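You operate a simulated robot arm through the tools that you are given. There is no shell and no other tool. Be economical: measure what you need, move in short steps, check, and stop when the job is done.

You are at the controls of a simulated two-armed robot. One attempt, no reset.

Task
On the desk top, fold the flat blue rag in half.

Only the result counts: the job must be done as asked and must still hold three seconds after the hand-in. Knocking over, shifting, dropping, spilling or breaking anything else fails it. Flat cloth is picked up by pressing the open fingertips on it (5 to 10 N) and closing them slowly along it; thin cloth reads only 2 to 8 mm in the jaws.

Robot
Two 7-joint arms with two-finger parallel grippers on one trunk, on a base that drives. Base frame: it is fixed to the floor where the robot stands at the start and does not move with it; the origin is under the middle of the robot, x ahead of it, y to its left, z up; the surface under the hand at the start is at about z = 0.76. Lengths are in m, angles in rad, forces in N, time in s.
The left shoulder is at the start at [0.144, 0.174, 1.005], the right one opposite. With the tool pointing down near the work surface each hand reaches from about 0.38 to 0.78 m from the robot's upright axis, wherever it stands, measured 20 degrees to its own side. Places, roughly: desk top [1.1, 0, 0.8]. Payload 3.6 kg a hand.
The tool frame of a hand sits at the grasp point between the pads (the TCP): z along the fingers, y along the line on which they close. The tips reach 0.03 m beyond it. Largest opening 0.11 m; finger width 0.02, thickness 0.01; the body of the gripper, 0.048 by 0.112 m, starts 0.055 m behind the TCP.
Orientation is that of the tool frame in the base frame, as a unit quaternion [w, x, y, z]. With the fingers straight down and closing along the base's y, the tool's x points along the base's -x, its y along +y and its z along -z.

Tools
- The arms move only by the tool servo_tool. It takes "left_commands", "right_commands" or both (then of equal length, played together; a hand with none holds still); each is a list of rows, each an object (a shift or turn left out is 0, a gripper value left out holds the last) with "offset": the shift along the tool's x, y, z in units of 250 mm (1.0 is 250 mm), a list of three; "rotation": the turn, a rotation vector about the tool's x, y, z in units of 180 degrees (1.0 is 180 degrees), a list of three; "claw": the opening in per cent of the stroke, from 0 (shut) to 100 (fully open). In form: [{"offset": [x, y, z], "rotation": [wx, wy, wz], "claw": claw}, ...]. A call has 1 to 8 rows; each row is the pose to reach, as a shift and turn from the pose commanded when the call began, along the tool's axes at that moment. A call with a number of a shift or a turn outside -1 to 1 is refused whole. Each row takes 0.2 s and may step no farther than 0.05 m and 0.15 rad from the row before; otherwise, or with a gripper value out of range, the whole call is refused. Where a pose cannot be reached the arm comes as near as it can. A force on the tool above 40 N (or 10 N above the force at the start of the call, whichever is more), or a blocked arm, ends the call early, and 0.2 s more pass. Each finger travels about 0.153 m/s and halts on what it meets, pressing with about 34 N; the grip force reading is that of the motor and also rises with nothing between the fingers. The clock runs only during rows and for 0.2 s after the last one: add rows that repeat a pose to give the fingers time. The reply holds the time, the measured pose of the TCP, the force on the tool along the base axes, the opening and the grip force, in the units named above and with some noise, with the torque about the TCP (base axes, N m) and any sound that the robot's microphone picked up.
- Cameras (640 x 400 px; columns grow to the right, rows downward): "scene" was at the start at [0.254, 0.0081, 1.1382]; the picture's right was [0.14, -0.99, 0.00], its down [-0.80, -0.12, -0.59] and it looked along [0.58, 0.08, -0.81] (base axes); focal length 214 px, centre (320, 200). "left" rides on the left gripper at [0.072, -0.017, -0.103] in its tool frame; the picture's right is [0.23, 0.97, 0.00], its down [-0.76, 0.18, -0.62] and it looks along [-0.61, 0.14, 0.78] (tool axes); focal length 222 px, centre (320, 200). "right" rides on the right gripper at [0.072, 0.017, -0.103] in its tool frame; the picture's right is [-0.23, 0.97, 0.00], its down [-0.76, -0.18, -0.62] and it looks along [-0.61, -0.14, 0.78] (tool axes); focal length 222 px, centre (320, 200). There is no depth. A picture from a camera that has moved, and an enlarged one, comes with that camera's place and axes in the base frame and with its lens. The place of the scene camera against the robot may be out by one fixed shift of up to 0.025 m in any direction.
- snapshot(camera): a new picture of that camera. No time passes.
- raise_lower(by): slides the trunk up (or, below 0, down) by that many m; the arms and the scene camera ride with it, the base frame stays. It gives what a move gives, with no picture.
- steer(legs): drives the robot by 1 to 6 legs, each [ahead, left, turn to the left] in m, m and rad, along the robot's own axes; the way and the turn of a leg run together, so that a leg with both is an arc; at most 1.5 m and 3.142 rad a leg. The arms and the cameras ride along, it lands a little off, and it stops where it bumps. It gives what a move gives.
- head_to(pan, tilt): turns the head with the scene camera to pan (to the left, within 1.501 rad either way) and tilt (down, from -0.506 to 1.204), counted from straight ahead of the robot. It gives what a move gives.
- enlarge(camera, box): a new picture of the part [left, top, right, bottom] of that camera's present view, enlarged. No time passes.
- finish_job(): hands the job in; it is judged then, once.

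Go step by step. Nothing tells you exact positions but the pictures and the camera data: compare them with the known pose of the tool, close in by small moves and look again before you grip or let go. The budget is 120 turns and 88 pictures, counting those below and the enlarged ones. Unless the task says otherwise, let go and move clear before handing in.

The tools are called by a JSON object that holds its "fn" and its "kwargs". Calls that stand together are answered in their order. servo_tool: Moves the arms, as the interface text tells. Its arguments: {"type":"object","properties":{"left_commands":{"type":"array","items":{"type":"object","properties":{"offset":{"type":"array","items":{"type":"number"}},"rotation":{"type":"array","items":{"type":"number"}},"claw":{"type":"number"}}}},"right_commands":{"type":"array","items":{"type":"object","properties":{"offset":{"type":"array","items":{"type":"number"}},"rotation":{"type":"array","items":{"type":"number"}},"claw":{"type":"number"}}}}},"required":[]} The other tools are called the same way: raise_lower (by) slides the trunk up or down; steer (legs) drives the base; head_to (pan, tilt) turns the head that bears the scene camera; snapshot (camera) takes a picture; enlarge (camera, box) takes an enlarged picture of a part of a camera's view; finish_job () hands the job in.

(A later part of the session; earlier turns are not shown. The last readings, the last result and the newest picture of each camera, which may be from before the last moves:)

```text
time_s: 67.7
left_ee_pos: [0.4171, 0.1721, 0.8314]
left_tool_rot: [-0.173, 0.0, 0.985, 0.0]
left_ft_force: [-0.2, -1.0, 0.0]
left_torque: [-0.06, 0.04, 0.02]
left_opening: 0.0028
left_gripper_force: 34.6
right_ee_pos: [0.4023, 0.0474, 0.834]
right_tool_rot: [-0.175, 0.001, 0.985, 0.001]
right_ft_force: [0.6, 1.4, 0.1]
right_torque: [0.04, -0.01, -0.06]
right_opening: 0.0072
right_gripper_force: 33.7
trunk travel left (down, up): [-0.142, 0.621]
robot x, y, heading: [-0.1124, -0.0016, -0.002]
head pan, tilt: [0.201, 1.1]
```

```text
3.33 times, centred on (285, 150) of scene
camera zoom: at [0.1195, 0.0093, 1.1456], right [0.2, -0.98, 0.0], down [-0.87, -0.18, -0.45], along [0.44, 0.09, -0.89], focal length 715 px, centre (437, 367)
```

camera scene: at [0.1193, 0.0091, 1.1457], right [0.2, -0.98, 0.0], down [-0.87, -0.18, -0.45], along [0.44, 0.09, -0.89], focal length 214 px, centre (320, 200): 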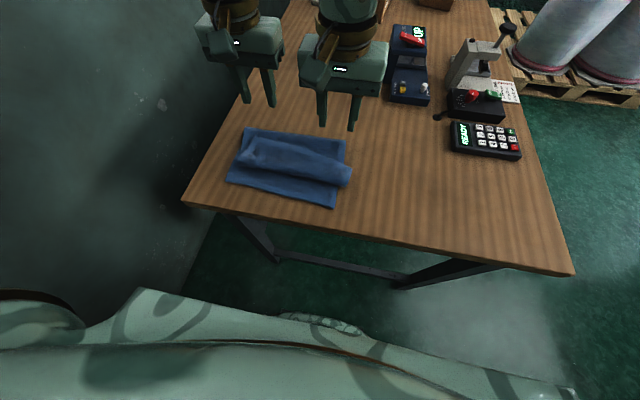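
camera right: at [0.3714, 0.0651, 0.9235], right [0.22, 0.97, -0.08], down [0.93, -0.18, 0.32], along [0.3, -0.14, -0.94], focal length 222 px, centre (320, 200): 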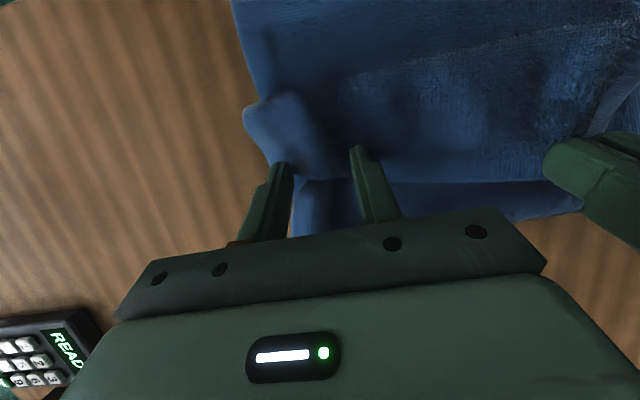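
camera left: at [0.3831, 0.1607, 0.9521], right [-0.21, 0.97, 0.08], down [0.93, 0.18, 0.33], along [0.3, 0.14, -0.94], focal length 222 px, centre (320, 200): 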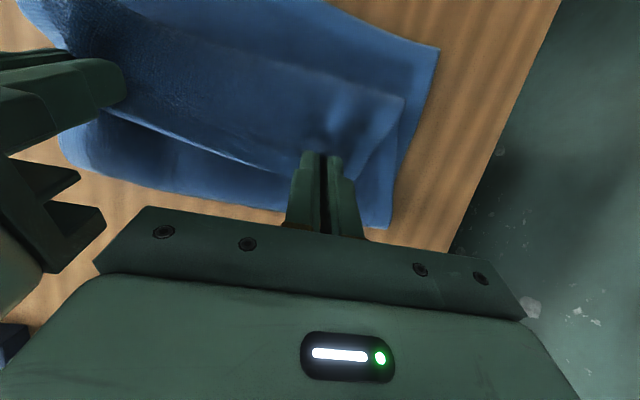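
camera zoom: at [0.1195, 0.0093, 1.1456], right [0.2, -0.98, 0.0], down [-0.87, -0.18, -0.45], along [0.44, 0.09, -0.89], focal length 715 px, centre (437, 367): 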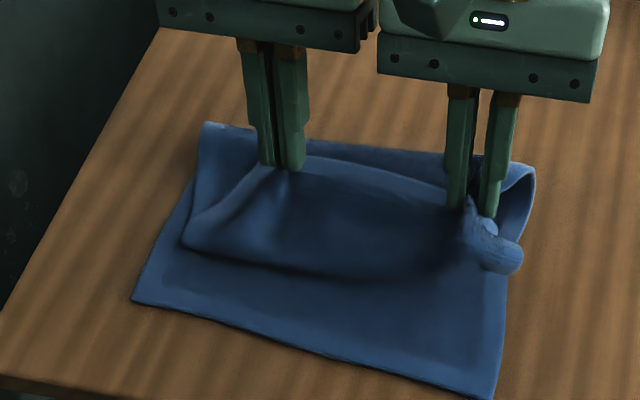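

The right again pinched two layers. New plan: release the right hand, and let the left lift its corner so the free edge hangs clear. The right then turns 90° so its jaws close along x and straddles the hanging edge from above.

{"fn": "servo_tool", "kwargs": {"right_commands": [{"offset": [-0.02, 0.0, 0.05]}, {"offset": [-0.043, 0.0, 0.115], "claw": 0}, {"offset": [-0.043, 0.0, 0.115], "claw": 25}, {"offset": [-0.043, 0.0, 0.115], "claw": 50}, {"offset": [-0.02, 0, 0.0], "claw": 60}, {"offset": [0.02, -0.1, -0.15]}, {"offset": [0.05, -0.25, -0.25]}, {"offset": [0.08, -0.4, -0.35]}]}}

{"fn": "servo_tool", "kwargs": {"left_commands": [{"offset": [0.03, 0, -0.06], "rotation": [0, -0.04, 0]}, {"offset": [0.06, 0, -0.12], "rotation": [0, -0.08, 0]}, {"offset": [0.09, 0, -0.18], "rotation": [0, -0.12, 0]}, {"offset": [0.12, 0, -0.24], "rotation": [0, -0.16, 0]}, {"offset": [0.15, -0.02, -0.3], "rotation": [0, -0.2, 0]}, {"offset": [0.17, -0.04, -0.36], "rotation": [0, -0.2, 0]}, {"offset": [0.17, -0.04, -0.36], "rotation": [0, -0.2, 0]}]}}

{"fn": "snapshot", "kwargs": {"camera": "scene"}}

{"fn": "snapshot", "kwargs": {"camera": "right"}}

```text
time_s: 69.5
left_ee_pos: [0.4172, 0.1728, 0.8307]
left_tool_rot: [-0.172, 0.0, 0.985, 0.0]
left_ft_force: [0.7, -0.2, 0.1]
left_torque: [0.01, 0.01, 0.01]
left_opening: 0.0027
left_gripper_force: 34.6
right_ee_pos: [0.4129, -0.055, 0.9215]
right_tool_rot: [-0.176, 0.002, 0.984, 0.0]
right_ft_force: [-0.4, -0.6, -0.1]
right_torque: [-0.02, 0.0, 0.01]
right_opening: 0.0662
right_gripper_force: 0.1
trunk travel left (down, up): [-0.142, 0.621]
robot x, y, heading: [-0.1126, 0.0002, 0.004]
head pan, tilt: [0.201, 1.1]
```

```text
time_s: 71.1
left_ee_pos: [0.4083, 0.1624, 0.9315]
left_tool_rot: [0.142, 0.0, 0.99, 0.0]
left_ft_force: [0.0, 0.2, -0.4]
left_torque: [0.06, 0.0, 0.0]
left_opening: 0.0024
left_gripper_force: 34.0
right_ee_pos: [0.4127, -0.0537, 0.9216]
right_tool_rot: [-0.176, 0.002, 0.984, 0.0]
right_ft_force: [-1.0, 1.6, 0.1]
right_torque: [-0.03, 0.0, -0.05]
right_opening: 0.0662
right_gripper_force: 0.0
trunk travel left (down, up): [-0.142, 0.621]
robot x, y, heading: [-0.1152, 0.0001, -0.003]
head pan, tilt: [0.201, 1.1]
```

```text
32 pictures are left
camera scene: at [0.1193, 0.0093, 1.1457], right [0.2, -0.98, 0.0], down [-0.87, -0.18, -0.45], along [0.44, 0.09, -0.89], focal length 214 px, centre (320, 200)
```

scene: 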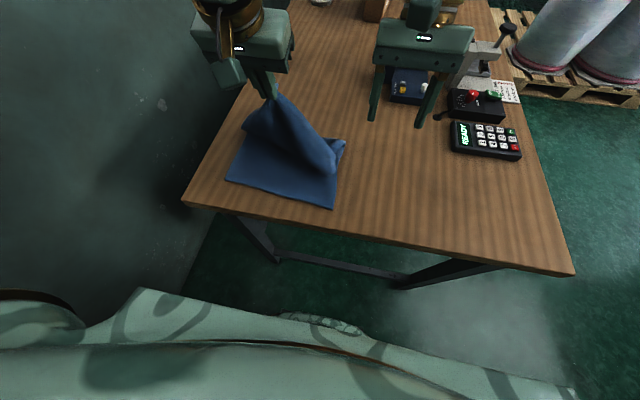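

```text
31 pictures are left
camera right: at [0.3813, -0.0361, 1.044], right [0.22, 0.97, -0.08], down [0.93, -0.18, 0.32], along [0.3, -0.14, -0.94], focal length 222 px, centre (320, 200)
```

right: 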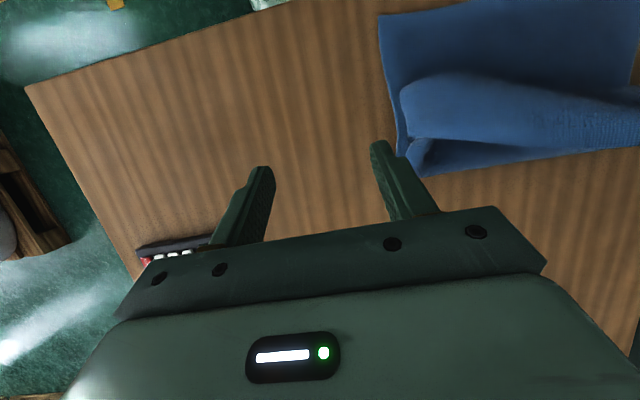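

{"fn": "enlarge", "kwargs": {"camera": "scene", "box": [210, 80, 370, 215]}}

```text
2.96 times, centred on (290, 148) of scene
camera zoom: at [0.1193, 0.0093, 1.1457], right [0.2, -0.98, 0.0], down [-0.87, -0.18, -0.45], along [0.44, 0.09, -0.89], focal length 636 px, centre (409, 356)
```

zoom: 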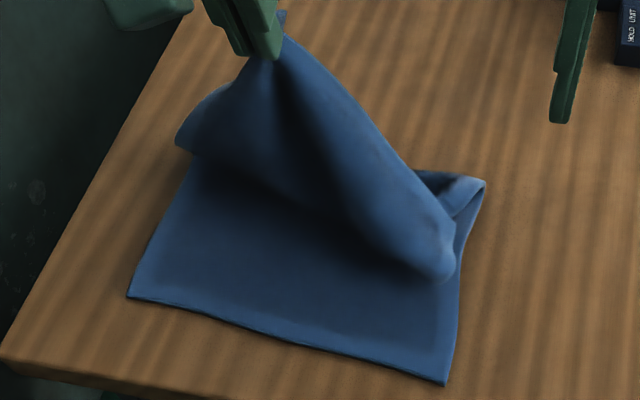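

The left corner now hangs clear, with the free edge sloping from the jaws down to the right corner. I untilt and yaw the right hand so its jaws open along x with the camera side away from the left hand, ready to straddle that edge.

{"fn": "servo_tool", "kwargs": {"right_commands": [{"rotation": [0, -0.04, 0], "claw": 100}, {"rotation": [0, -0.08, 0]}, {"rotation": [0, -0.112, 0]}, {"rotation": [0, -0.112, 0]}], "left_commands": [{"offset": [0, 0.02, 0]}, {"offset": [0, 0.04, 0]}, {"offset": [0, 0.06, 0]}, {"offset": [0, 0.06, 0]}]}}

{"fn": "servo_tool", "kwargs": {"right_commands": [{"rotation": [0, 0, -0.046]}, {"rotation": [0, 0, -0.092]}, {"rotation": [0, 0, -0.138]}, {"rotation": [0, 0, -0.184]}, {"rotation": [0, 0, -0.23]}, {"rotation": [0, 0, -0.276]}, {"rotation": [0, 0, -0.322]}, {"rotation": [0, 0, -0.368]}]}}

{"fn": "servo_tool", "kwargs": {"right_commands": [{"rotation": [0, 0, -0.046]}, {"rotation": [0, 0, -0.092]}, {"rotation": [0, 0, -0.132]}, {"rotation": [0, 0, -0.132]}]}}

{"fn": "enlarge", "kwargs": {"camera": "scene", "box": [190, 40, 430, 215]}}

```text
time_s: 72.1
left_ee_pos: [0.4091, 0.179, 0.9305]
left_tool_rot: [0.14, 0.0, 0.99, -0.001]
left_ft_force: [-0.8, 0.7, -0.2]
left_torque: [0.0, 0.02, -0.01]
left_opening: 0.0026
left_gripper_force: 33.6
right_ee_pos: [0.4129, -0.052, 0.9217]
right_tool_rot: [0.001, 0.002, 1.0, -0.001]
right_ft_force: [0.2, 0.2, -0.1]
right_torque: [-0.03, -0.02, -0.01]
right_opening: 0.1102
right_gripper_force: 0.1
trunk travel left (down, up): [-0.142, 0.621]
robot x, y, heading: [-0.1161, -0.0011, -0.001]
head pan, tilt: [0.201, 1.1]
```

```text
time_s: 73.9
left_ee_pos: [0.4086, 0.1773, 0.931]
left_tool_rot: [0.14, 0.0, 0.99, 0.0]
left_ft_force: [-0.4, 0.5, -0.3]
left_torque: [-0.01, 0.03, 0.04]
left_opening: 0.0028
left_gripper_force: 33.5
right_ee_pos: [0.4004, -0.0354, 0.9133]
right_tool_rot: [0.032, -0.357, 0.933, 0.006]
right_ft_force: [0.7, 0.2, 0.0]
right_torque: [0.0, 0.01, 0.02]
right_opening: 0.11
right_gripper_force: 0.0
right hand out of reach, approached as far as the arm can: row 5, 6, 7, 8
trunk travel left (down, up): [-0.142, 0.621]
robot x, y, heading: [-0.1126, 0.0026, -0.001]
head pan, tilt: [0.201, 1.1]
```

```text
time_s: 74.9
left_ee_pos: [0.4082, 0.1793, 0.9319]
left_tool_rot: [0.14, 0.0, 0.99, 0.0]
left_ft_force: [-0.1, -0.2, 0.6]
left_torque: [0.0, -0.01, 0.0]
left_opening: 0.0029
left_gripper_force: 34.0
right_ee_pos: [0.401, -0.0364, 0.9157]
right_tool_rot: [0.031, -0.357, 0.934, 0.004]
right_ft_force: [-0.1, -0.5, -0.4]
right_torque: [-0.02, 0.01, 0.0]
right_opening: 0.1101
right_gripper_force: 0.1
right hand out of reach, approached as far as the arm can: row 1, 2, 3, 4
trunk travel left (down, up): [-0.142, 0.621]
robot x, y, heading: [-0.115, -0.0041, -0.003]
head pan, tilt: [0.201, 1.1]
```

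```text
2.29 times, centred on (310, 128) of scene
camera zoom: at [0.1193, 0.0093, 1.1457], right [0.2, -0.98, 0.0], down [-0.87, -0.18, -0.45], along [0.44, 0.09, -0.89], focal length 490 px, centre (343, 366)
```

zoom: 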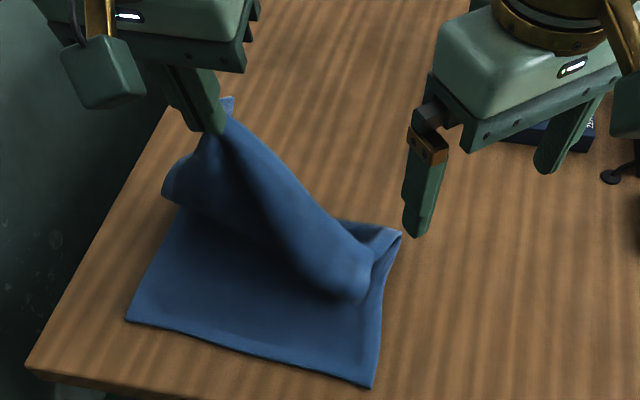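

The yaw stops at about 42°, which is still usable for straddling. I move the left hand outward slightly for clearance, then bring the right over the sloping edge and check.

{"fn": "servo_tool", "kwargs": {"left_commands": [{"offset": [0, 0.03, 0]}, {"offset": [0, 0.06, 0]}, {"offset": [0, 0.06, 0]}, {"offset": [0, 0.06, 0]}, {"offset": [0, 0.06, 0]}, {"offset": [0, 0.06, 0]}], "right_commands": [{"offset": [-0.08, 0.08, 0.09], "claw": 75}, {"offset": [-0.162, 0.156, 0.184]}, {"offset": [-0.23, 0.22, 0.184]}, {"offset": [-0.304, 0.297, 0.184]}, {"offset": [-0.304, 0.297, 0.184]}, {"offset": [-0.304, 0.297, 0.184]}]}}

{"fn": "enlarge", "kwargs": {"camera": "scene", "box": [190, 40, 430, 215]}}

{"fn": "snapshot", "kwargs": {"camera": "right"}}

```text
time_s: 76.3
left_ee_pos: [0.4098, 0.1949, 0.9318]
left_tool_rot: [0.14, 0.0, 0.99, 0.001]
left_ft_force: [0.4, 0.6, -0.5]
left_torque: [0.01, -0.02, -0.01]
left_opening: 0.0028
left_gripper_force: 33.9
right_ee_pos: [0.4091, 0.0719, 0.8703]
right_tool_rot: [0.031, -0.356, 0.934, 0.005]
right_ft_force: [0.9, 0.1, -0.7]
right_torque: [0.02, 0.02, -0.04]
right_opening: 0.0825
right_gripper_force: 0.1
trunk travel left (down, up): [-0.142, 0.621]
robot x, y, heading: [-0.1165, 0.0004, -0.002]
head pan, tilt: [0.201, 1.1]
```

```text
2.29 times, centred on (310, 128) of scene
camera zoom: at [0.1193, 0.0095, 1.1457], right [0.2, -0.98, 0.0], down [-0.87, -0.18, -0.45], along [0.44, 0.09, -0.89], focal length 490 px, centre (343, 366)
```

zoom: 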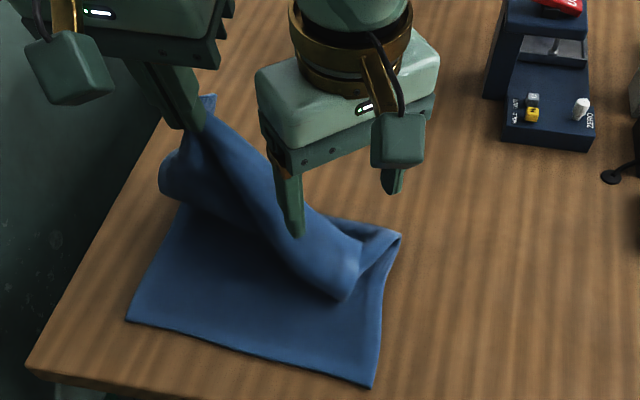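

```text
27 pictures are left
camera right: at [0.3404, 0.033, 0.9693], right [-0.48, 0.88, 0.0], down [0.65, 0.35, 0.67], along [0.59, 0.32, -0.74], focal length 222 px, centre (320, 200)
```

right: 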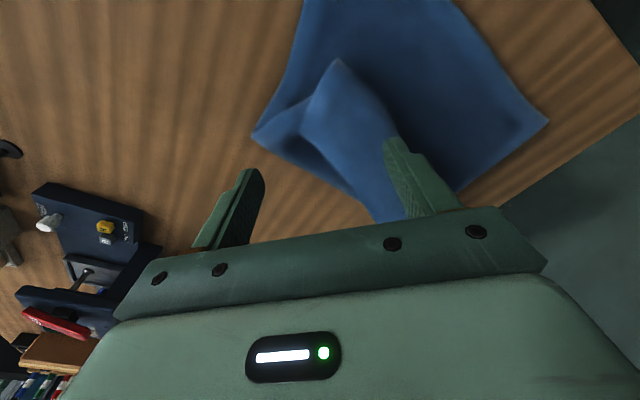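

The jaws straddle the sloping edge. I shift 8 mm toward the near finger, descend 35 mm, and check before closing.

{"fn": "servo_tool", "kwargs": {"right_commands": [{"offset": [0, 0.03, 0.03]}, {"offset": [0, 0.03, 0.07]}, {"offset": [0, 0.03, 0.11]}, {"offset": [0, 0.03, 0.14]}, {"offset": [0, 0.03, 0.14]}]}}

{"fn": "enlarge", "kwargs": {"camera": "scene", "box": [210, 80, 370, 215]}}

{"fn": "snapshot", "kwargs": {"camera": "right"}}

```text
time_s: 77.5
left_ee_pos: [0.4082, 0.1948, 0.9324]
left_tool_rot: [0.14, -0.001, 0.99, 0.001]
left_ft_force: [-0.9, 0.5, -0.6]
left_torque: [0.05, 0.01, 0.0]
left_opening: 0.0028
left_gripper_force: 33.7
right_ee_pos: [0.408, 0.0774, 0.8356]
right_tool_rot: [0.032, -0.356, 0.934, 0.006]
right_ft_force: [0.0, -1.1, 0.0]
right_torque: [-0.03, -0.03, -0.01]
right_opening: 0.0827
right_gripper_force: 0.0
trunk travel left (down, up): [-0.142, 0.621]
robot x, y, heading: [-0.1149, 0.0009, 0.001]
head pan, tilt: [0.201, 1.1]
```

```text
2.96 times, centred on (290, 148) of scene
camera zoom: at [0.1193, 0.0093, 1.1457], right [0.2, -0.98, 0.0], down [-0.87, -0.18, -0.45], along [0.44, 0.09, -0.89], focal length 636 px, centre (409, 356)
```

zoom: 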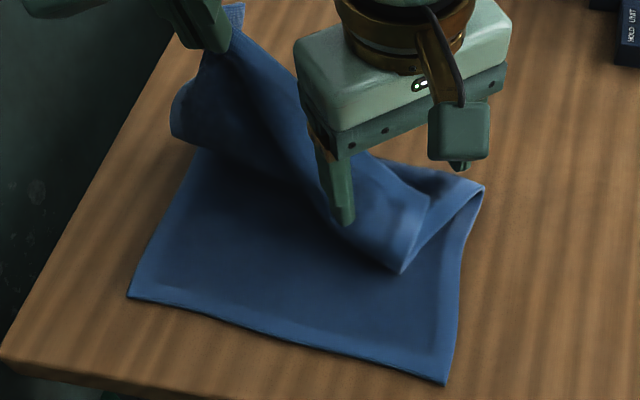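

```text
25 pictures are left
camera right: at [0.3385, 0.0388, 0.9345], right [-0.48, 0.88, 0.0], down [0.65, 0.35, 0.67], along [0.59, 0.32, -0.74], focal length 222 px, centre (320, 200)
```

right: 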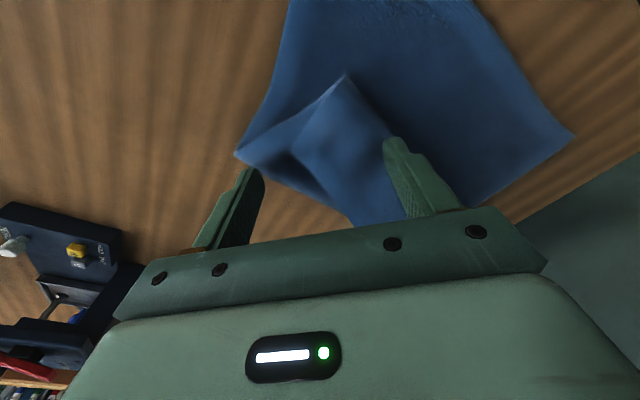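

Here the upper boundary is really a crease, with the right flap still doubled behind it. A better idea is to pull the right hand away and lift the left high so the whole top layer hangs free and unrolls by itself, then lay it down from the left.

{"fn": "servo_tool", "kwargs": {"right_commands": [{"offset": [0, 0, -0.15], "claw": 75}, {"offset": [0, 0, -0.3]}, {"offset": [0.1, -0.1, -0.4]}, {"offset": [0.2, -0.2, -0.45]}, {"offset": [0.3, -0.3, -0.45]}, {"offset": [0.4, -0.4, -0.45]}, {"offset": [0.5, -0.5, -0.45]}, {"offset": [0.6, -0.6, -0.45]}]}}

{"fn": "servo_tool", "kwargs": {"left_commands": [{"offset": [0, 0, -0.1], "rotation": [0, -0.03, 0]}, {"offset": [0, -0.03, -0.2], "rotation": [0, -0.06, 0]}, {"offset": [0.06, -0.06, -0.28], "rotation": [0, -0.09, 0]}, {"offset": [0.12, -0.1, -0.35], "rotation": [0, -0.12, 0]}, {"offset": [0.18, -0.14, -0.4], "rotation": [0, -0.15, 0]}, {"offset": [0.22, -0.18, -0.42], "rotation": [0, -0.15, 0]}, {"offset": [0.22, -0.18, -0.42], "rotation": [0, -0.15, 0]}, {"offset": [0.22, -0.18, -0.42], "rotation": [0, -0.15, 0]}]}}

{"fn": "enlarge", "kwargs": {"camera": "scene", "box": [170, 40, 410, 220]}}

```text
time_s: 79.3
left_ee_pos: [0.4063, 0.1908, 0.9341]
left_tool_rot: [0.141, 0.001, 0.99, 0.002]
left_ft_force: [-0.3, -1.3, 0.3]
left_torque: [0.06, 0.03, 0.01]
left_opening: 0.0027
left_gripper_force: 33.7
right_ee_pos: [0.391, -0.081, 0.9345]
right_tool_rot: [0.045, -0.354, 0.934, -0.012]
right_ft_force: [0.0, -0.6, 0.1]
right_torque: [0.11, -0.01, 0.0]
right_opening: 0.0825
right_gripper_force: 0.1
right hand out of reach, approached as far as the arm can: row 5, 6, 7, 8
trunk travel left (down, up): [-0.142, 0.621]
robot x, y, heading: [-0.1149, -0.0021, -0.001]
head pan, tilt: [0.201, 1.1]
```

```text
time_s: 81.1
left_ee_pos: [0.3303, 0.145, 1.0195]
left_tool_rot: [0.366, 0.0, 0.931, 0.0]
left_ft_force: [-0.4, -0.2, -0.3]
left_torque: [0.02, 0.03, -0.01]
left_opening: 0.0027
left_gripper_force: 34.4
left hand out of reach, approached as far as the arm can: row 6, 7, 8
right_ee_pos: [0.3941, -0.0767, 0.9331]
right_tool_rot: [0.043, -0.355, 0.934, -0.014]
right_ft_force: [0.3, -0.8, -0.7]
right_torque: [0.0, -0.01, 0.02]
right_opening: 0.0825
right_gripper_force: 0.2
trunk travel left (down, up): [-0.142, 0.621]
robot x, y, heading: [-0.114, 0.001, -0.004]
head pan, tilt: [0.201, 1.1]
```

```text
2.22 times, centred on (290, 130) of scene
camera zoom: at [0.1193, 0.0092, 1.1457], right [0.2, -0.98, 0.0], down [-0.87, -0.18, -0.45], along [0.44, 0.09, -0.89], focal length 477 px, centre (387, 356)
```

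zoom: 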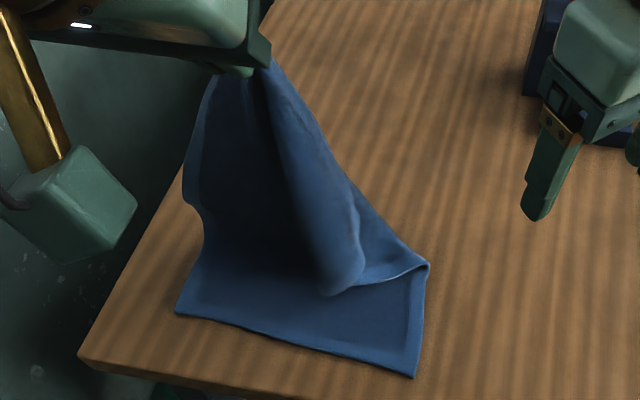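

The sheet hangs taut from the left jaw to the right end of the fold. I check the right corner's state from the right hand camera.

{"fn": "enlarge", "kwargs": {"camera": "right", "box": [240, 0, 640, 250]}}

{"fn": "enlarge", "kwargs": {"camera": "scene", "box": [250, 100, 350, 180]}}

```text
1.60 times, centred on (440, 125) of right
camera zoom: at [0.3205, -0.1113, 1.0307], right [-0.47, 0.88, -0.04], down [0.63, 0.37, 0.68], along [0.62, 0.3, -0.73], focal length 355 px, centre (128, 320)
```

zoom: 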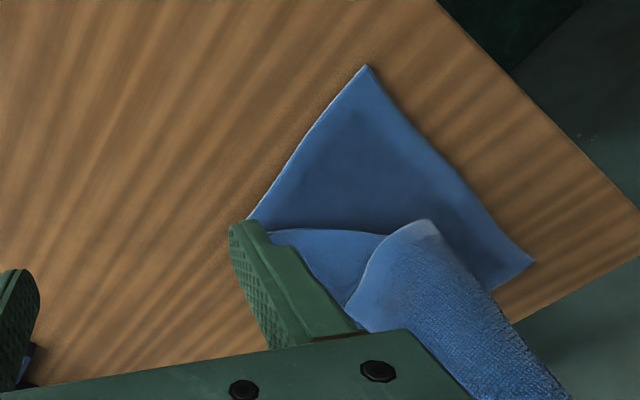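

```text
5.00 times, centred on (300, 140) of scene
camera zoom: at [0.1193, 0.0092, 1.1457], right [0.2, -0.98, 0.0], down [-0.87, -0.18, -0.45], along [0.44, 0.09, -0.89], focal length 1072 px, centre (420, 500)
```

zoom: 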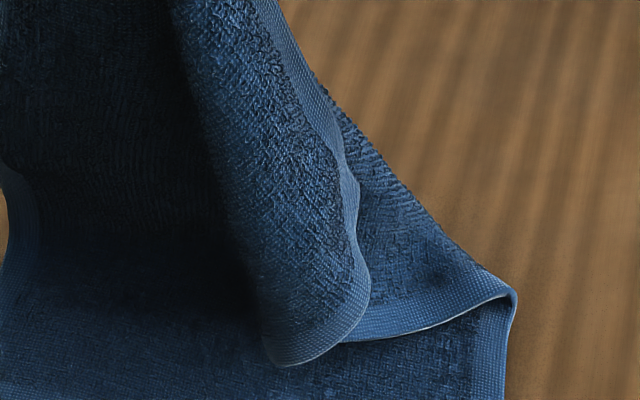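

The hems show the layout: the flap is folded in front around a crease on its left, with a pocket that opens to the right. I'll lower the left again so the pocket opens, then push a closed right fingertip inside the pocket against the crease to unfurl it.

{"fn": "servo_tool", "kwargs": {"left_commands": [{"offset": [0.03, 0.05, 0.1]}, {"offset": [0.06, 0.1, 0.2]}, {"offset": [0.09, 0.15, 0.3]}, {"offset": [0.12, 0.2, 0.42]}, {"offset": [0.12, 0.2, 0.42]}], "right_commands": [{"claw": 50}, {"claw": 25}, {"claw": 0}, {"claw": 0}, {"claw": 0}]}}

{"fn": "enlarge", "kwargs": {"camera": "right", "box": [240, 0, 640, 250]}}

{"fn": "enlarge", "kwargs": {"camera": "scene", "box": [220, 90, 360, 200]}}

```text
time_s: 82.3
left_ee_pos: [0.3861, 0.1951, 0.9224]
left_tool_rot: [0.366, 0.001, 0.931, 0.0]
left_ft_force: [0.4, -0.2, 0.6]
left_torque: [0.05, 0.0, -0.01]
left_opening: 0.0029
left_gripper_force: 33.6
left hand out of reach, approached as far as the arm can: row 1, 2, 3, 4, 5
right_ee_pos: [0.3921, -0.0764, 0.9335]
right_tool_rot: [0.044, -0.354, 0.934, -0.013]
right_ft_force: [0.2, -0.3, 0.5]
right_torque: [0.02, -0.02, -0.01]
right_opening: 0.0
right_gripper_force: 34.0
trunk travel left (down, up): [-0.142, 0.621]
robot x, y, heading: [-0.1149, 0.0028, -0.002]
head pan, tilt: [0.201, 1.1]
```

```text
1.60 times, centred on (440, 125) of right
camera zoom: at [0.3201, -0.1115, 1.0309], right [-0.47, 0.88, -0.04], down [0.63, 0.37, 0.68], along [0.62, 0.3, -0.73], focal length 355 px, centre (128, 320)
```

zoom: 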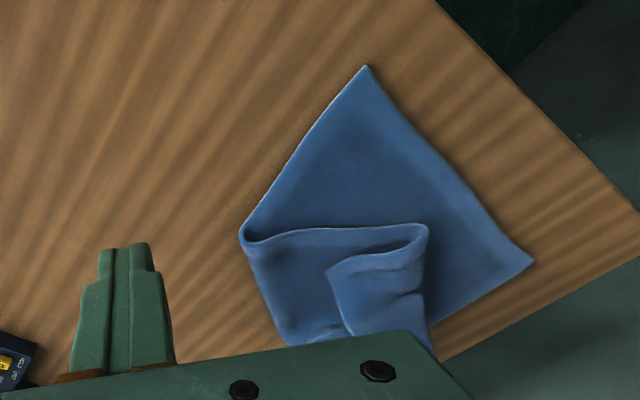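

```text
3.64 times, centred on (290, 145) of scene
camera zoom: at [0.1189, 0.009, 1.1458], right [0.2, -0.98, 0.0], down [-0.87, -0.18, -0.45], along [0.44, 0.09, -0.89], focal length 780 px, centre (429, 400)
```

zoom: 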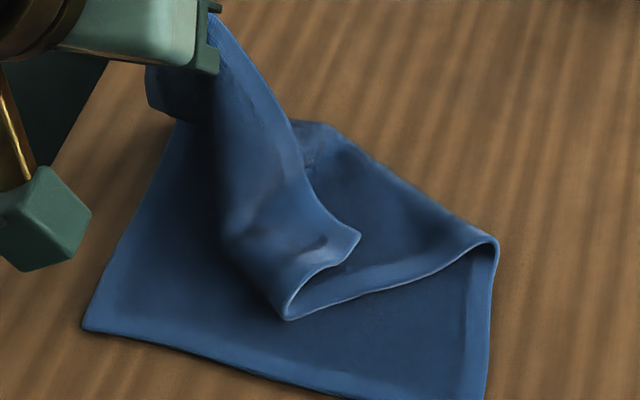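

Now the shape is clear. The right side edge runs F(.411,.029)→crease S(.34,.14)→free corner C(.40,.11), and the free edge rises almost vertically from (.42,.145,.786) up to the left jaw. I can pinch that vertical free edge from the far side with the right tool tilted back and closing along y. First I undo the yaw.

{"fn": "servo_tool", "kwargs": {"right_commands": [{"rotation": [0, 0, 0.046], "claw": 40}, {"rotation": [0, 0, 0.092]}, {"rotation": [0, 0, 0.138]}, {"rotation": [0, 0, 0.184]}, {"rotation": [0, 0, 0.231]}, {"rotation": [0, 0, 0.231]}]}}

```text
time_s: 83.7
left_ee_pos: [0.3871, 0.1943, 0.923]
left_tool_rot: [0.367, 0.001, 0.93, -0.001]
left_ft_force: [-0.3, -0.6, 0.0]
left_torque: [0.05, -0.02, -0.02]
left_opening: 0.003
left_gripper_force: 33.7
right_ee_pos: [0.3883, -0.0782, 0.9351]
right_tool_rot: [0.027, -0.001, 0.999, 0.017]
right_ft_force: [-0.1, 0.2, -0.2]
right_torque: [0.0, 0.01, 0.03]
right_opening: 0.044
right_gripper_force: 0.1
trunk travel left (down, up): [-0.142, 0.621]
robot x, y, heading: [-0.1151, 0.0, -0.0]
head pan, tilt: [0.201, 1.1]
```

{"fn": "servo_tool", "kwargs": {"right_commands": [{"offset": [-0.1, 0.1, -0.04], "rotation": [0, 0.04, 0]}, {"offset": [-0.2, 0.22, -0.08], "rotation": [0, 0.08, 0]}, {"offset": [-0.3, 0.34, -0.08], "rotation": [0, 0.12, 0]}, {"offset": [-0.4, 0.46, -0.08], "rotation": [0, 0.16, 0]}, {"offset": [-0.48, 0.58, -0.08], "rotation": [0, 0.2, 0]}, {"offset": [-0.52, 0.7, -0.04], "rotation": [0, 0.237, 0]}, {"offset": [-0.52, 0.8, 0], "rotation": [0, 0.237, 0]}, {"offset": [-0.52, 0.8, 0], "rotation": [0, 0.237, 0]}]}}

{"fn": "snapshot", "kwargs": {"camera": "right"}}

{"fn": "enlarge", "kwargs": {"camera": "scene", "box": [200, 50, 380, 190]}}

```text
time_s: 85.5
left_ee_pos: [0.3866, 0.1933, 0.9225]
left_tool_rot: [0.366, 0.0, 0.93, 0.0]
left_ft_force: [0.6, -0.2, 0.0]
left_torque: [0.0, 0.02, 0.0]
left_opening: 0.0028
left_gripper_force: 34.1
right_ee_pos: [0.3724, 0.0981, 0.9255]
right_tool_rot: [-0.339, -0.008, 0.941, 0.015]
right_ft_force: [0.2, -0.5, 0.1]
right_torque: [-0.01, 0.05, 0.02]
right_opening: 0.044
right_gripper_force: 0.1
right hand out of reach, approached as far as the arm can: row 3, 4, 5, 6, 7, 8
trunk travel left (down, up): [-0.142, 0.621]
robot x, y, heading: [-0.1152, -0.002, 0.001]
head pan, tilt: [0.201, 1.1]
```

```text
19 pictures are left
camera right: at [0.3826, 0.1121, 1.0516], right [0.17, 0.98, -0.11], down [0.98, -0.17, -0.01], along [-0.03, -0.11, -0.99], focal length 222 px, centre (320, 200)
```

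right: 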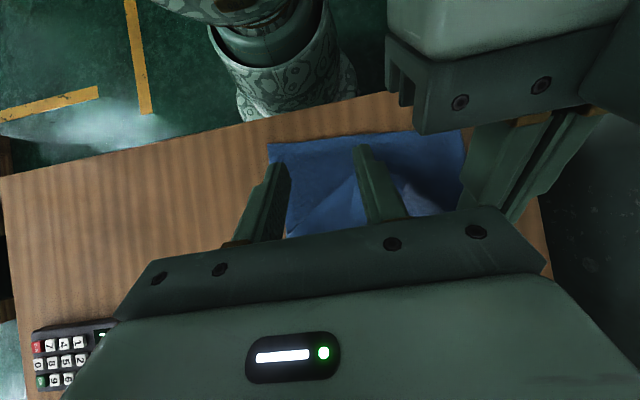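

```text
2.86 times, centred on (290, 120) of scene
camera zoom: at [0.1195, 0.0089, 1.1456], right [0.2, -0.98, 0.0], down [-0.87, -0.18, -0.45], along [0.44, 0.09, -0.89], focal length 613 px, centre (406, 429)
```

zoom: 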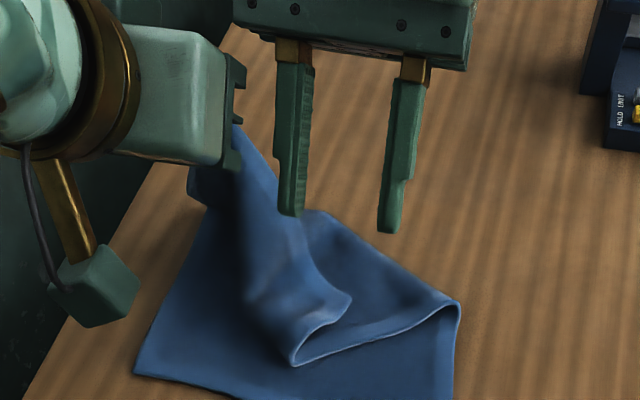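

The right arm can't reach that far with a 40° back tilt, so I reduce it to 20° and move over. I also bring the left jaw 50 mm toward the robot so the edge leans back and can be pinched almost vertically.

{"fn": "servo_tool", "kwargs": {"right_commands": [{"offset": [-0.05, 0.0, -0.06], "rotation": [0, -0.04, 0]}, {"offset": [-0.1, 0.04, -0.12], "rotation": [0, -0.08, 0]}, {"offset": [-0.16, 0.08, -0.183], "rotation": [0, -0.11, 0]}, {"offset": [-0.16, 0.12, -0.183], "rotation": [0, -0.11, 0]}, {"offset": [-0.16, 0.12, -0.183], "rotation": [0, -0.11, 0]}]}}

{"fn": "servo_tool", "kwargs": {"left_commands": [{"offset": [0.04, 0, -0.035]}, {"offset": [0.08, 0, -0.07]}, {"offset": [0.12, 0, -0.105]}, {"offset": [0.146, 0, -0.136]}, {"offset": [0.146, 0, -0.136]}]}}

{"fn": "enlarge", "kwargs": {"camera": "scene", "box": [200, 50, 380, 190]}}

{"fn": "snapshot", "kwargs": {"camera": "right"}}

```text
time_s: 86.7
left_ee_pos: [0.3862, 0.1931, 0.9228]
left_tool_rot: [0.366, -0.001, 0.93, 0.0]
left_ft_force: [-0.3, -0.3, 0.1]
left_torque: [0.03, 0.03, 0.02]
left_opening: 0.0028
left_gripper_force: 34.1
right_ee_pos: [0.4221, 0.1235, 0.9365]
right_tool_rot: [-0.17, -0.005, 0.985, 0.016]
right_ft_force: [-0.5, 0.3, -0.3]
right_torque: [0.0, -0.02, -0.02]
right_opening: 0.0441
right_gripper_force: 0.0
right hand out of reach, approached as far as the arm can: row 3, 4, 5
trunk travel left (down, up): [-0.142, 0.621]
robot x, y, heading: [-0.1152, 0.0009, 0.001]
head pan, tilt: [0.201, 1.1]
```

```text
time_s: 87.9
left_ee_pos: [0.3826, 0.1843, 0.9347]
left_tool_rot: [0.367, 0.0, 0.93, 0.0]
left_ft_force: [-0.4, 0.1, 0.4]
left_torque: [0.03, 0.03, 0.0]
left_opening: 0.0031
left_gripper_force: 33.6
left hand out of reach, approached as far as the arm can: row 1, 2, 3, 4, 5
right_ee_pos: [0.4213, 0.1235, 0.9363]
right_tool_rot: [-0.171, -0.005, 0.985, 0.017]
right_ft_force: [0.0, 0.3, -0.2]
right_torque: [-0.03, 0.01, 0.03]
right_opening: 0.044
right_gripper_force: 0.1
trunk travel left (down, up): [-0.142, 0.621]
robot x, y, heading: [-0.1129, 0.0002, -0.005]
head pan, tilt: [0.201, 1.1]
```

```text
2.86 times, centred on (290, 120) of scene
camera zoom: at [0.1189, 0.0092, 1.1458], right [0.2, -0.98, 0.0], down [-0.87, -0.18, -0.45], along [0.44, 0.09, -0.89], focal length 613 px, centre (406, 429)
```

zoom: 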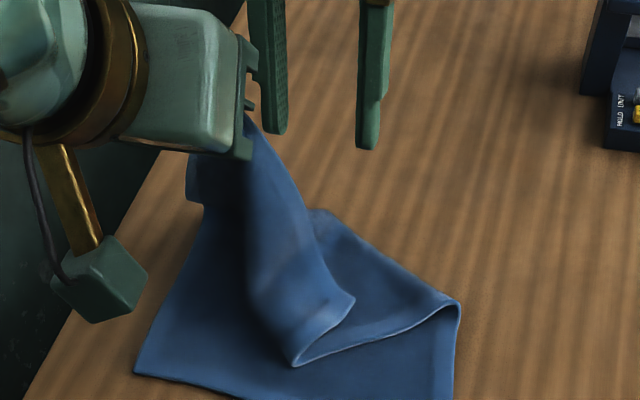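

```text
16 pictures are left
camera right: at [0.3884, 0.137, 1.0585], right [0.21, 0.98, -0.04], down [0.93, -0.19, 0.33], along [0.31, -0.11, -0.94], focal length 222 px, centre (320, 200)
```

right: 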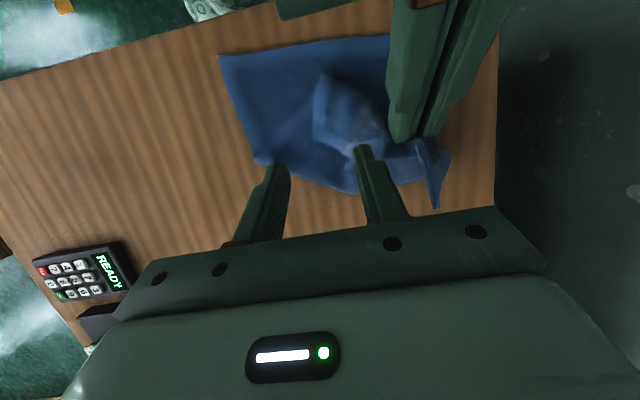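

The free edge rises near-vertically just left of the right jaws. I shift the right hand 26 mm to +y, reduce the tilt to 10° for reach, and descend so the jaws straddle that wall.

{"fn": "servo_tool", "kwargs": {"right_commands": [{"offset": [-0.015, 0.05, -0.005], "rotation": [0, -0.03, 0]}, {"offset": [-0.03, 0.106, -0.01], "rotation": [0, -0.055, 0]}, {"offset": [-0.07, 0.106, 0.09], "rotation": [0, -0.055, 0]}, {"offset": [-0.105, 0.106, 0.19], "rotation": [0, -0.055, 0]}, {"offset": [-0.14, 0.106, 0.29], "rotation": [0, -0.055, 0]}, {"offset": [-0.16, 0.106, 0.38], "rotation": [0, -0.055, 0]}, {"offset": [-0.129, 0.106, 0.413], "rotation": [0, -0.055, 0]}, {"offset": [-0.129, 0.106, 0.413], "rotation": [0, -0.055, 0]}]}}

{"fn": "enlarge", "kwargs": {"camera": "scene", "box": [200, 50, 380, 190]}}

{"fn": "enlarge", "kwargs": {"camera": "right", "box": [180, 20, 520, 230]}}

```text
time_s: 88.9
left_ee_pos: [0.3791, 0.1863, 0.9263]
left_tool_rot: [0.355, -0.002, 0.935, 0.002]
left_ft_force: [-0.9, 0.6, -0.8]
left_torque: [-0.02, -0.09, -0.05]
left_opening: 0.0025
left_gripper_force: 33.7
right_ee_pos: [0.4309, 0.1486, 0.8937]
right_tool_rot: [-0.086, 0.0, 0.996, 0.021]
right_ft_force: [1.7, -1.6, 0.5]
right_torque: [0.13, 0.19, 0.04]
right_opening: 0.0442
right_gripper_force: 0.0
right hand out of reach, approached as far as the arm can: row 2, 3
trunk travel left (down, up): [-0.142, 0.621]
robot x, y, heading: [-0.1149, 0.0003, 0.003]
head pan, tilt: [0.201, 1.1]
stopped in row 4 (left hand): the force on the tool passed its limit at 56 N (the readings are from after the stop); the commanded pose is now the measured one
```

```text
2.86 times, centred on (290, 120) of scene
camera zoom: at [0.1192, 0.0094, 1.1457], right [0.2, -0.98, 0.0], down [-0.87, -0.18, -0.45], along [0.44, 0.09, -0.89], focal length 613 px, centre (406, 429)
```

zoom: 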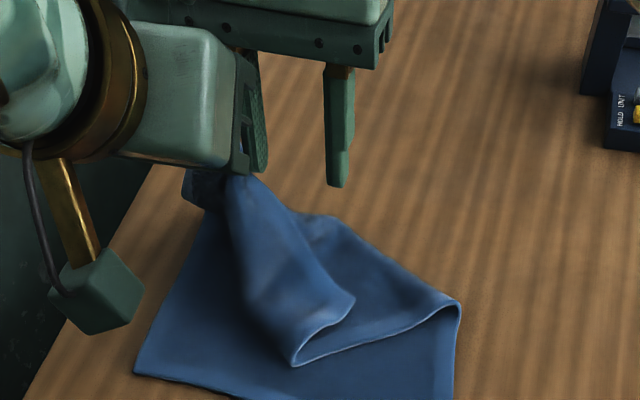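

```text
1.88 times, centred on (350, 125) of right
camera zoom: at [0.3779, 0.162, 1.0097], right [0.23, 0.97, 0.0], down [0.86, -0.2, 0.47], along [0.46, -0.11, -0.88], focal length 418 px, centre (264, 341)
```

zoom: 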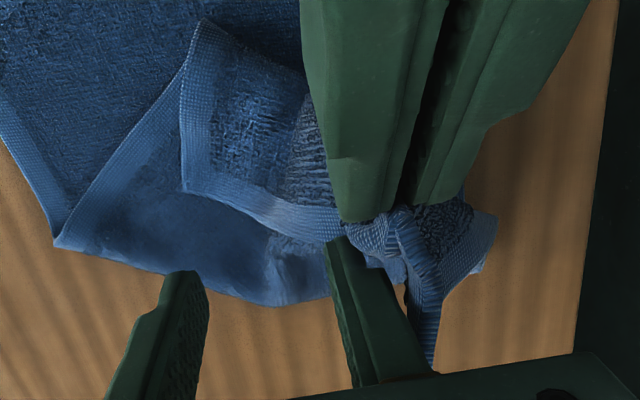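

The hands touched, though the left still holds the cloth. The view shows the flap raised with corner C at about (.40,.113). I separate the hands, then pinch C with the right hand along y from just above the middle layer without pressing on it.

{"fn": "servo_tool", "kwargs": {"right_commands": [{"offset": [0.0, -0.06, -0.04], "claw": 52}, {"offset": [0.05, -0.116, -0.08]}, {"offset": [0.1, -0.116, -0.09]}, {"offset": [0.155, -0.116, -0.095]}, {"offset": [0.155, -0.116, -0.095]}, {"offset": [0.155, -0.116, -0.095]}], "left_commands": [{"offset": [0, 0, 0]}, {"offset": [0, 0.0, 0]}, {"offset": [0, 0.04, 0]}, {"offset": [0, 0.08, 0]}, {"offset": [0, 0.12, 0]}, {"offset": [0, 0.12, 0]}]}}

{"fn": "enlarge", "kwargs": {"camera": "right", "box": [180, 20, 520, 230]}}

```text
time_s: 90.3
left_ee_pos: [0.3847, 0.2154, 0.9288]
left_tool_rot: [0.355, -0.002, 0.935, 0.001]
left_ft_force: [-0.1, 0.4, -0.7]
left_torque: [0.01, -0.04, 0.01]
left_opening: 0.0029
left_gripper_force: 34.1
left hand out of reach, approached as far as the arm can: row 3, 4, 5, 6
right_ee_pos: [0.3964, 0.1181, 0.9248]
right_tool_rot: [-0.087, 0.0, 0.996, 0.02]
right_ft_force: [0.0, 0.0, 0.7]
right_torque: [-0.01, -0.02, -0.02]
right_opening: 0.057
right_gripper_force: 0.1
trunk travel left (down, up): [-0.142, 0.621]
robot x, y, heading: [-0.1129, -0.0034, -0.006]
head pan, tilt: [0.201, 1.1]
```

```text
1.88 times, centred on (350, 125) of right
camera zoom: at [0.3443, 0.1318, 1.0395], right [0.23, 0.97, 0.0], down [0.86, -0.2, 0.48], along [0.46, -0.11, -0.88], focal length 418 px, centre (264, 341)
```

zoom: 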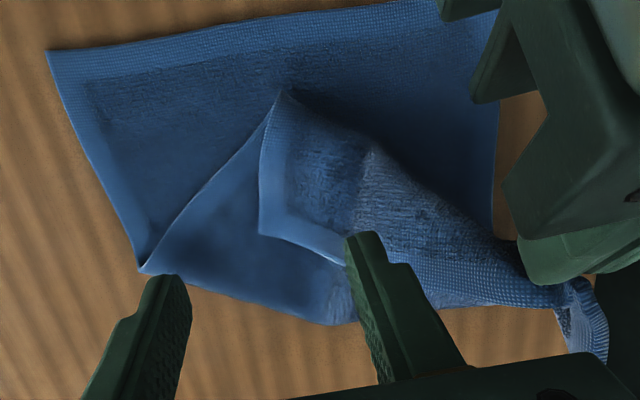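

The layout is very clear: C≈(.406,.114), S≈(.335,.142), F≈(.412,.032). I descend with the jaws straddling the corner at about (.395,.125).

{"fn": "servo_tool", "kwargs": {"right_commands": [{"offset": [-0.023, 0.028, 0.1], "claw": 38}, {"offset": [-0.046, 0.028, 0.21]}, {"offset": [-0.069, 0.028, 0.32]}, {"offset": [-0.092, 0.028, 0.43]}, {"offset": [-0.095, 0.028, 0.444]}, {"offset": [-0.098, 0.028, 0.458]}, {"offset": [-0.098, 0.028, 0.458]}]}}

{"fn": "enlarge", "kwargs": {"camera": "right", "box": [180, 20, 520, 230]}}

```text
time_s: 91.9
left_ee_pos: [0.3832, 0.2158, 0.9293]
left_tool_rot: [0.355, -0.002, 0.935, 0.002]
left_ft_force: [0.1, -0.5, -1.0]
left_torque: [0.0, 0.0, 0.02]
left_opening: 0.0029
left_gripper_force: 34.4
right_ee_pos: [0.4014, 0.1317, 0.8075]
right_tool_rot: [-0.086, 0.0, 0.996, 0.021]
right_ft_force: [-0.7, 0.3, 0.1]
right_torque: [0.0, 0.05, -0.02]
right_opening: 0.0418
right_gripper_force: 0.0
trunk travel left (down, up): [-0.142, 0.621]
robot x, y, heading: [-0.1155, -0.0009, -0.002]
head pan, tilt: [0.201, 1.1]
```

```text
1.88 times, centred on (350, 125) of right
camera zoom: at [0.3476, 0.1441, 0.9223], right [0.23, 0.97, 0.0], down [0.86, -0.2, 0.48], along [0.46, -0.11, -0.88], focal length 418 px, centre (264, 341)
```

zoom: 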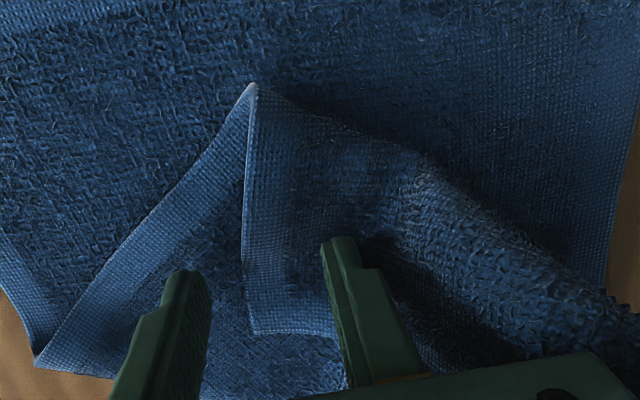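

The −y finger is outside the flap's side hem and the +y finger is on the flap. I lower 3 mm more and close slowly.

{"fn": "servo_tool", "kwargs": {"right_commands": [{"offset": [-0.002, 0, 0.012]}, {"offset": [-0.002, 0, 0.012], "claw": 33}, {"offset": [-0.002, 0, 0.012], "claw": 27}, {"offset": [-0.002, 0, 0.012], "claw": 21}, {"offset": [-0.002, 0, 0.012], "claw": 15}, {"offset": [-0.002, 0, 0.012], "claw": 9}, {"offset": [-0.002, 0, 0.012], "claw": 3}, {"offset": [-0.002, 0, 0.012], "claw": 0}]}}

{"fn": "servo_tool", "kwargs": {"right_commands": [{"offset": [0.005, 0, -0.03], "claw": 0}, {"offset": [0.01, 0, -0.07]}, {"offset": [0.015, 0, -0.11]}, {"offset": [0.015, 0, -0.11]}]}}

{"fn": "enlarge", "kwargs": {"camera": "scene", "box": [200, 50, 380, 190]}}

```text
time_s: 93.7
left_ee_pos: [0.3836, 0.2151, 0.9291]
left_tool_rot: [0.355, -0.003, 0.935, 0.001]
left_ft_force: [-0.4, -0.2, -2.1]
left_torque: [0.01, 0.05, -0.02]
left_opening: 0.0029
left_gripper_force: 34.4
right_ee_pos: [0.3997, 0.1312, 0.8039]
right_tool_rot: [-0.086, 0.0, 0.996, 0.02]
right_ft_force: [0.2, 1.1, 2.5]
right_torque: [0.08, -0.03, 0.01]
right_opening: 0.004
right_gripper_force: 33.8
trunk travel left (down, up): [-0.142, 0.621]
robot x, y, heading: [-0.1141, 0.0015, -0.001]
head pan, tilt: [0.201, 1.1]
```

```text
time_s: 94.6
left_ee_pos: [0.3858, 0.2135, 0.9322]
left_tool_rot: [0.358, -0.002, 0.934, -0.001]
left_ft_force: [-1.3, 1.5, 2.4]
left_torque: [-0.18, 0.13, -0.24]
left_opening: 0.0029
left_gripper_force: 34.8
right_ee_pos: [0.4024, 0.1275, 0.8264]
right_tool_rot: [-0.083, 0.001, 0.996, 0.018]
right_ft_force: [1.9, -2.0, -2.5]
right_torque: [0.18, 0.01, 0.08]
right_opening: 0.0039
right_gripper_force: 34.1
trunk travel left (down, up): [-0.142, 0.621]
robot x, y, heading: [-0.1129, 0.0006, -0.001]
head pan, tilt: [0.201, 1.1]
stopped in row 4 (left hand): the force on the tool passed its limit at 43 N (the readings are from after the stop); the commanded pose is now the measured one
```

```text
2.86 times, centred on (290, 120) of scene
camera zoom: at [0.1193, 0.0094, 1.1457], right [0.2, -0.98, 0.0], down [-0.87, -0.18, -0.45], along [0.44, 0.09, -0.89], focal length 613 px, centre (406, 429)
```

zoom: 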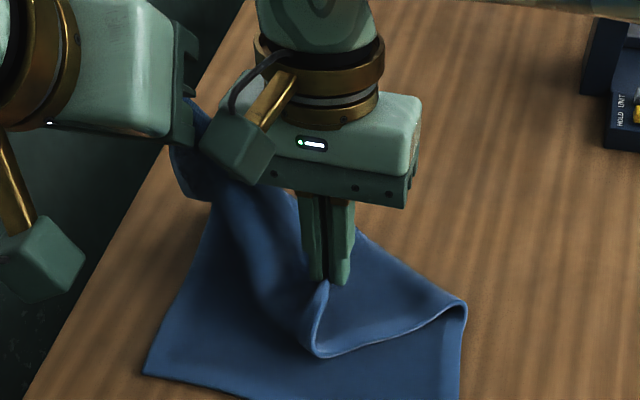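

The right reads 3.9 mm and holds just the flap corner C, so both corners are held. I move the right hand away from the left, lift, and bring the left tool back toward vertical so I can re-spread the top half and redo the fold cleanly.

{"fn": "servo_tool", "kwargs": {"right_commands": [{"offset": [0, -0.06, -0.03]}, {"offset": [-0.01, -0.13, -0.08]}, {"offset": [-0.03, -0.2, -0.16]}, {"offset": [-0.06, -0.25, -0.24]}, {"offset": [-0.098, -0.27, -0.318]}, {"offset": [-0.098, -0.27, -0.318]}]}}

{"fn": "servo_tool", "kwargs": {"left_commands": [{"rotation": [0, 0.04, 0]}, {"rotation": [0, 0.08, 0]}, {"offset": [-0.03, 0, 0.03], "rotation": [0, 0.12, 0]}, {"offset": [-0.06, 0, 0.06], "rotation": [0, 0.16, 0]}, {"offset": [-0.09, 0, 0.09], "rotation": [0, 0.2, 0]}, {"offset": [-0.12, 0, 0.12], "rotation": [0, 0.23, 0]}, {"offset": [-0.12, 0, 0.12], "rotation": [0, 0.23, 0]}]}}

{"fn": "snapshot", "kwargs": {"camera": "scene"}}

```text
time_s: 96.0
left_ee_pos: [0.3856, 0.2143, 0.9326]
left_tool_rot: [0.359, -0.002, 0.933, -0.002]
left_ft_force: [-0.7, -0.6, 0.1]
left_torque: [0.0, 0.0, -0.02]
left_opening: 0.0029
left_gripper_force: 34.1
right_ee_pos: [0.4397, 0.0574, 0.9]
right_tool_rot: [-0.083, 0.0, 0.996, 0.017]
right_ft_force: [1.5, -0.1, 0.8]
right_torque: [0.02, -0.01, -0.02]
right_opening: 0.004
right_gripper_force: 33.9
trunk travel left (down, up): [-0.142, 0.621]
robot x, y, heading: [-0.1196, 0.002, 0.006]
head pan, tilt: [0.201, 1.1]
```

```text
time_s: 97.6
left_ee_pos: [0.4268, 0.2143, 0.9304]
left_tool_rot: [0.006, -0.002, 1.0, -0.002]
left_ft_force: [-0.8, 0.0, 0.2]
left_torque: [0.04, 0.0, 0.0]
left_opening: 0.0026
left_gripper_force: 34.0
right_ee_pos: [0.4396, 0.0566, 0.8996]
right_tool_rot: [-0.082, 0.003, 0.996, 0.017]
right_ft_force: [0.5, 0.0, 0.5]
right_torque: [0.04, 0.02, -0.04]
right_opening: 0.004
right_gripper_force: 34.5
trunk travel left (down, up): [-0.142, 0.621]
robot x, y, heading: [-0.1135, 0.002, -0.003]
head pan, tilt: [0.201, 1.1]
```

```text
10 pictures are left
camera scene: at [0.119, 0.0093, 1.1458], right [0.2, -0.98, 0.0], down [-0.87, -0.18, -0.45], along [0.44, 0.09, -0.89], focal length 214 px, centre (320, 200)
```

scene: 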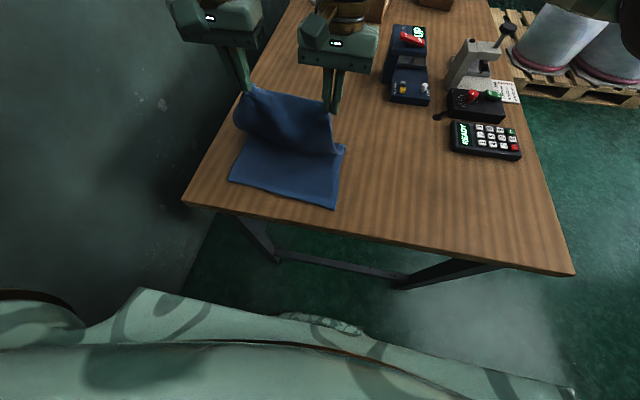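

Both corners hold the top half up like a curtain. I drive forward 0.10 and extend so the skewed fold is pulled straight again.

{"fn": "steer", "kwargs": {"legs": [[0.1, 0, 0]]}}

{"fn": "servo_tool", "kwargs": {"left_commands": [{"offset": [-0.06, 0.0, 0.06]}, {"offset": [-0.12, 0, 0.12]}, {"offset": [-0.18, 0, 0.18]}, {"offset": [-0.24, 0, 0.22]}, {"offset": [-0.26, 0, 0.22]}, {"offset": [-0.26, 0, 0.22]}], "right_commands": [{"offset": [-0.05, 0, 0.03], "rotation": [0, -0.027, 0]}, {"offset": [-0.1, 0, 0.05], "rotation": [0, -0.053, 0]}, {"offset": [-0.15, 0, 0.07], "rotation": [0, -0.053, 0]}, {"offset": [-0.18, 0, 0.08], "rotation": [0, -0.053, 0]}, {"offset": [-0.19, 0, 0.08], "rotation": [0, -0.053, 0]}, {"offset": [-0.19, 0, 0.08], "rotation": [0, -0.053, 0]}]}}

{"fn": "snapshot", "kwargs": {"camera": "scene"}}

```text
time_s: 98.8
left_ee_pos: [0.5268, 0.2141, 0.9286]
left_tool_rot: [0.005, -0.002, 1.0, -0.002]
left_ft_force: [0.4, 0.1, 0.2]
left_torque: [0.05, 0.05, 0.02]
left_opening: 0.0028
left_gripper_force: 34.2
right_ee_pos: [0.5393, 0.0571, 0.8971]
right_tool_rot: [-0.083, 0.001, 0.996, 0.017]
right_ft_force: [1.2, -0.1, -0.2]
right_torque: [0.0, 0.01, 0.01]
right_opening: 0.0038
right_gripper_force: 34.2
trunk travel left (down, up): [-0.142, 0.621]
robot x, y, heading: [-0.0182, -0.0008, -0.004]
head pan, tilt: [0.201, 1.1]
```

```text
time_s: 100.2
left_ee_pos: [0.5923, 0.2138, 0.8756]
left_tool_rot: [0.006, -0.001, 1.0, -0.001]
left_ft_force: [0.3, -0.5, -0.6]
left_torque: [-0.01, -0.05, -0.01]
left_opening: 0.0027
left_gripper_force: 34.1
right_ee_pos: [0.5832, 0.0586, 0.8725]
right_tool_rot: [0.0, 0.003, 1.0, 0.017]
right_ft_force: [-0.1, -0.1, 1.0]
right_torque: [-0.01, 0.01, 0.0]
right_opening: 0.0041
right_gripper_force: 34.6
trunk travel left (down, up): [-0.142, 0.621]
robot x, y, heading: [-0.012, -0.0001, 0.002]
head pan, tilt: [0.201, 1.1]
```

```text
9 pictures are left
camera scene: at [0.2183, 0.009, 1.1457], right [0.2, -0.98, 0.0], down [-0.87, -0.18, -0.45], along [0.44, 0.09, -0.89], focal length 214 px, centre (320, 200)
```

scene: 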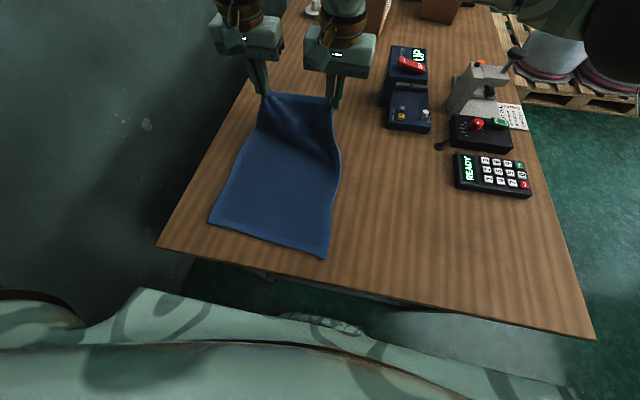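

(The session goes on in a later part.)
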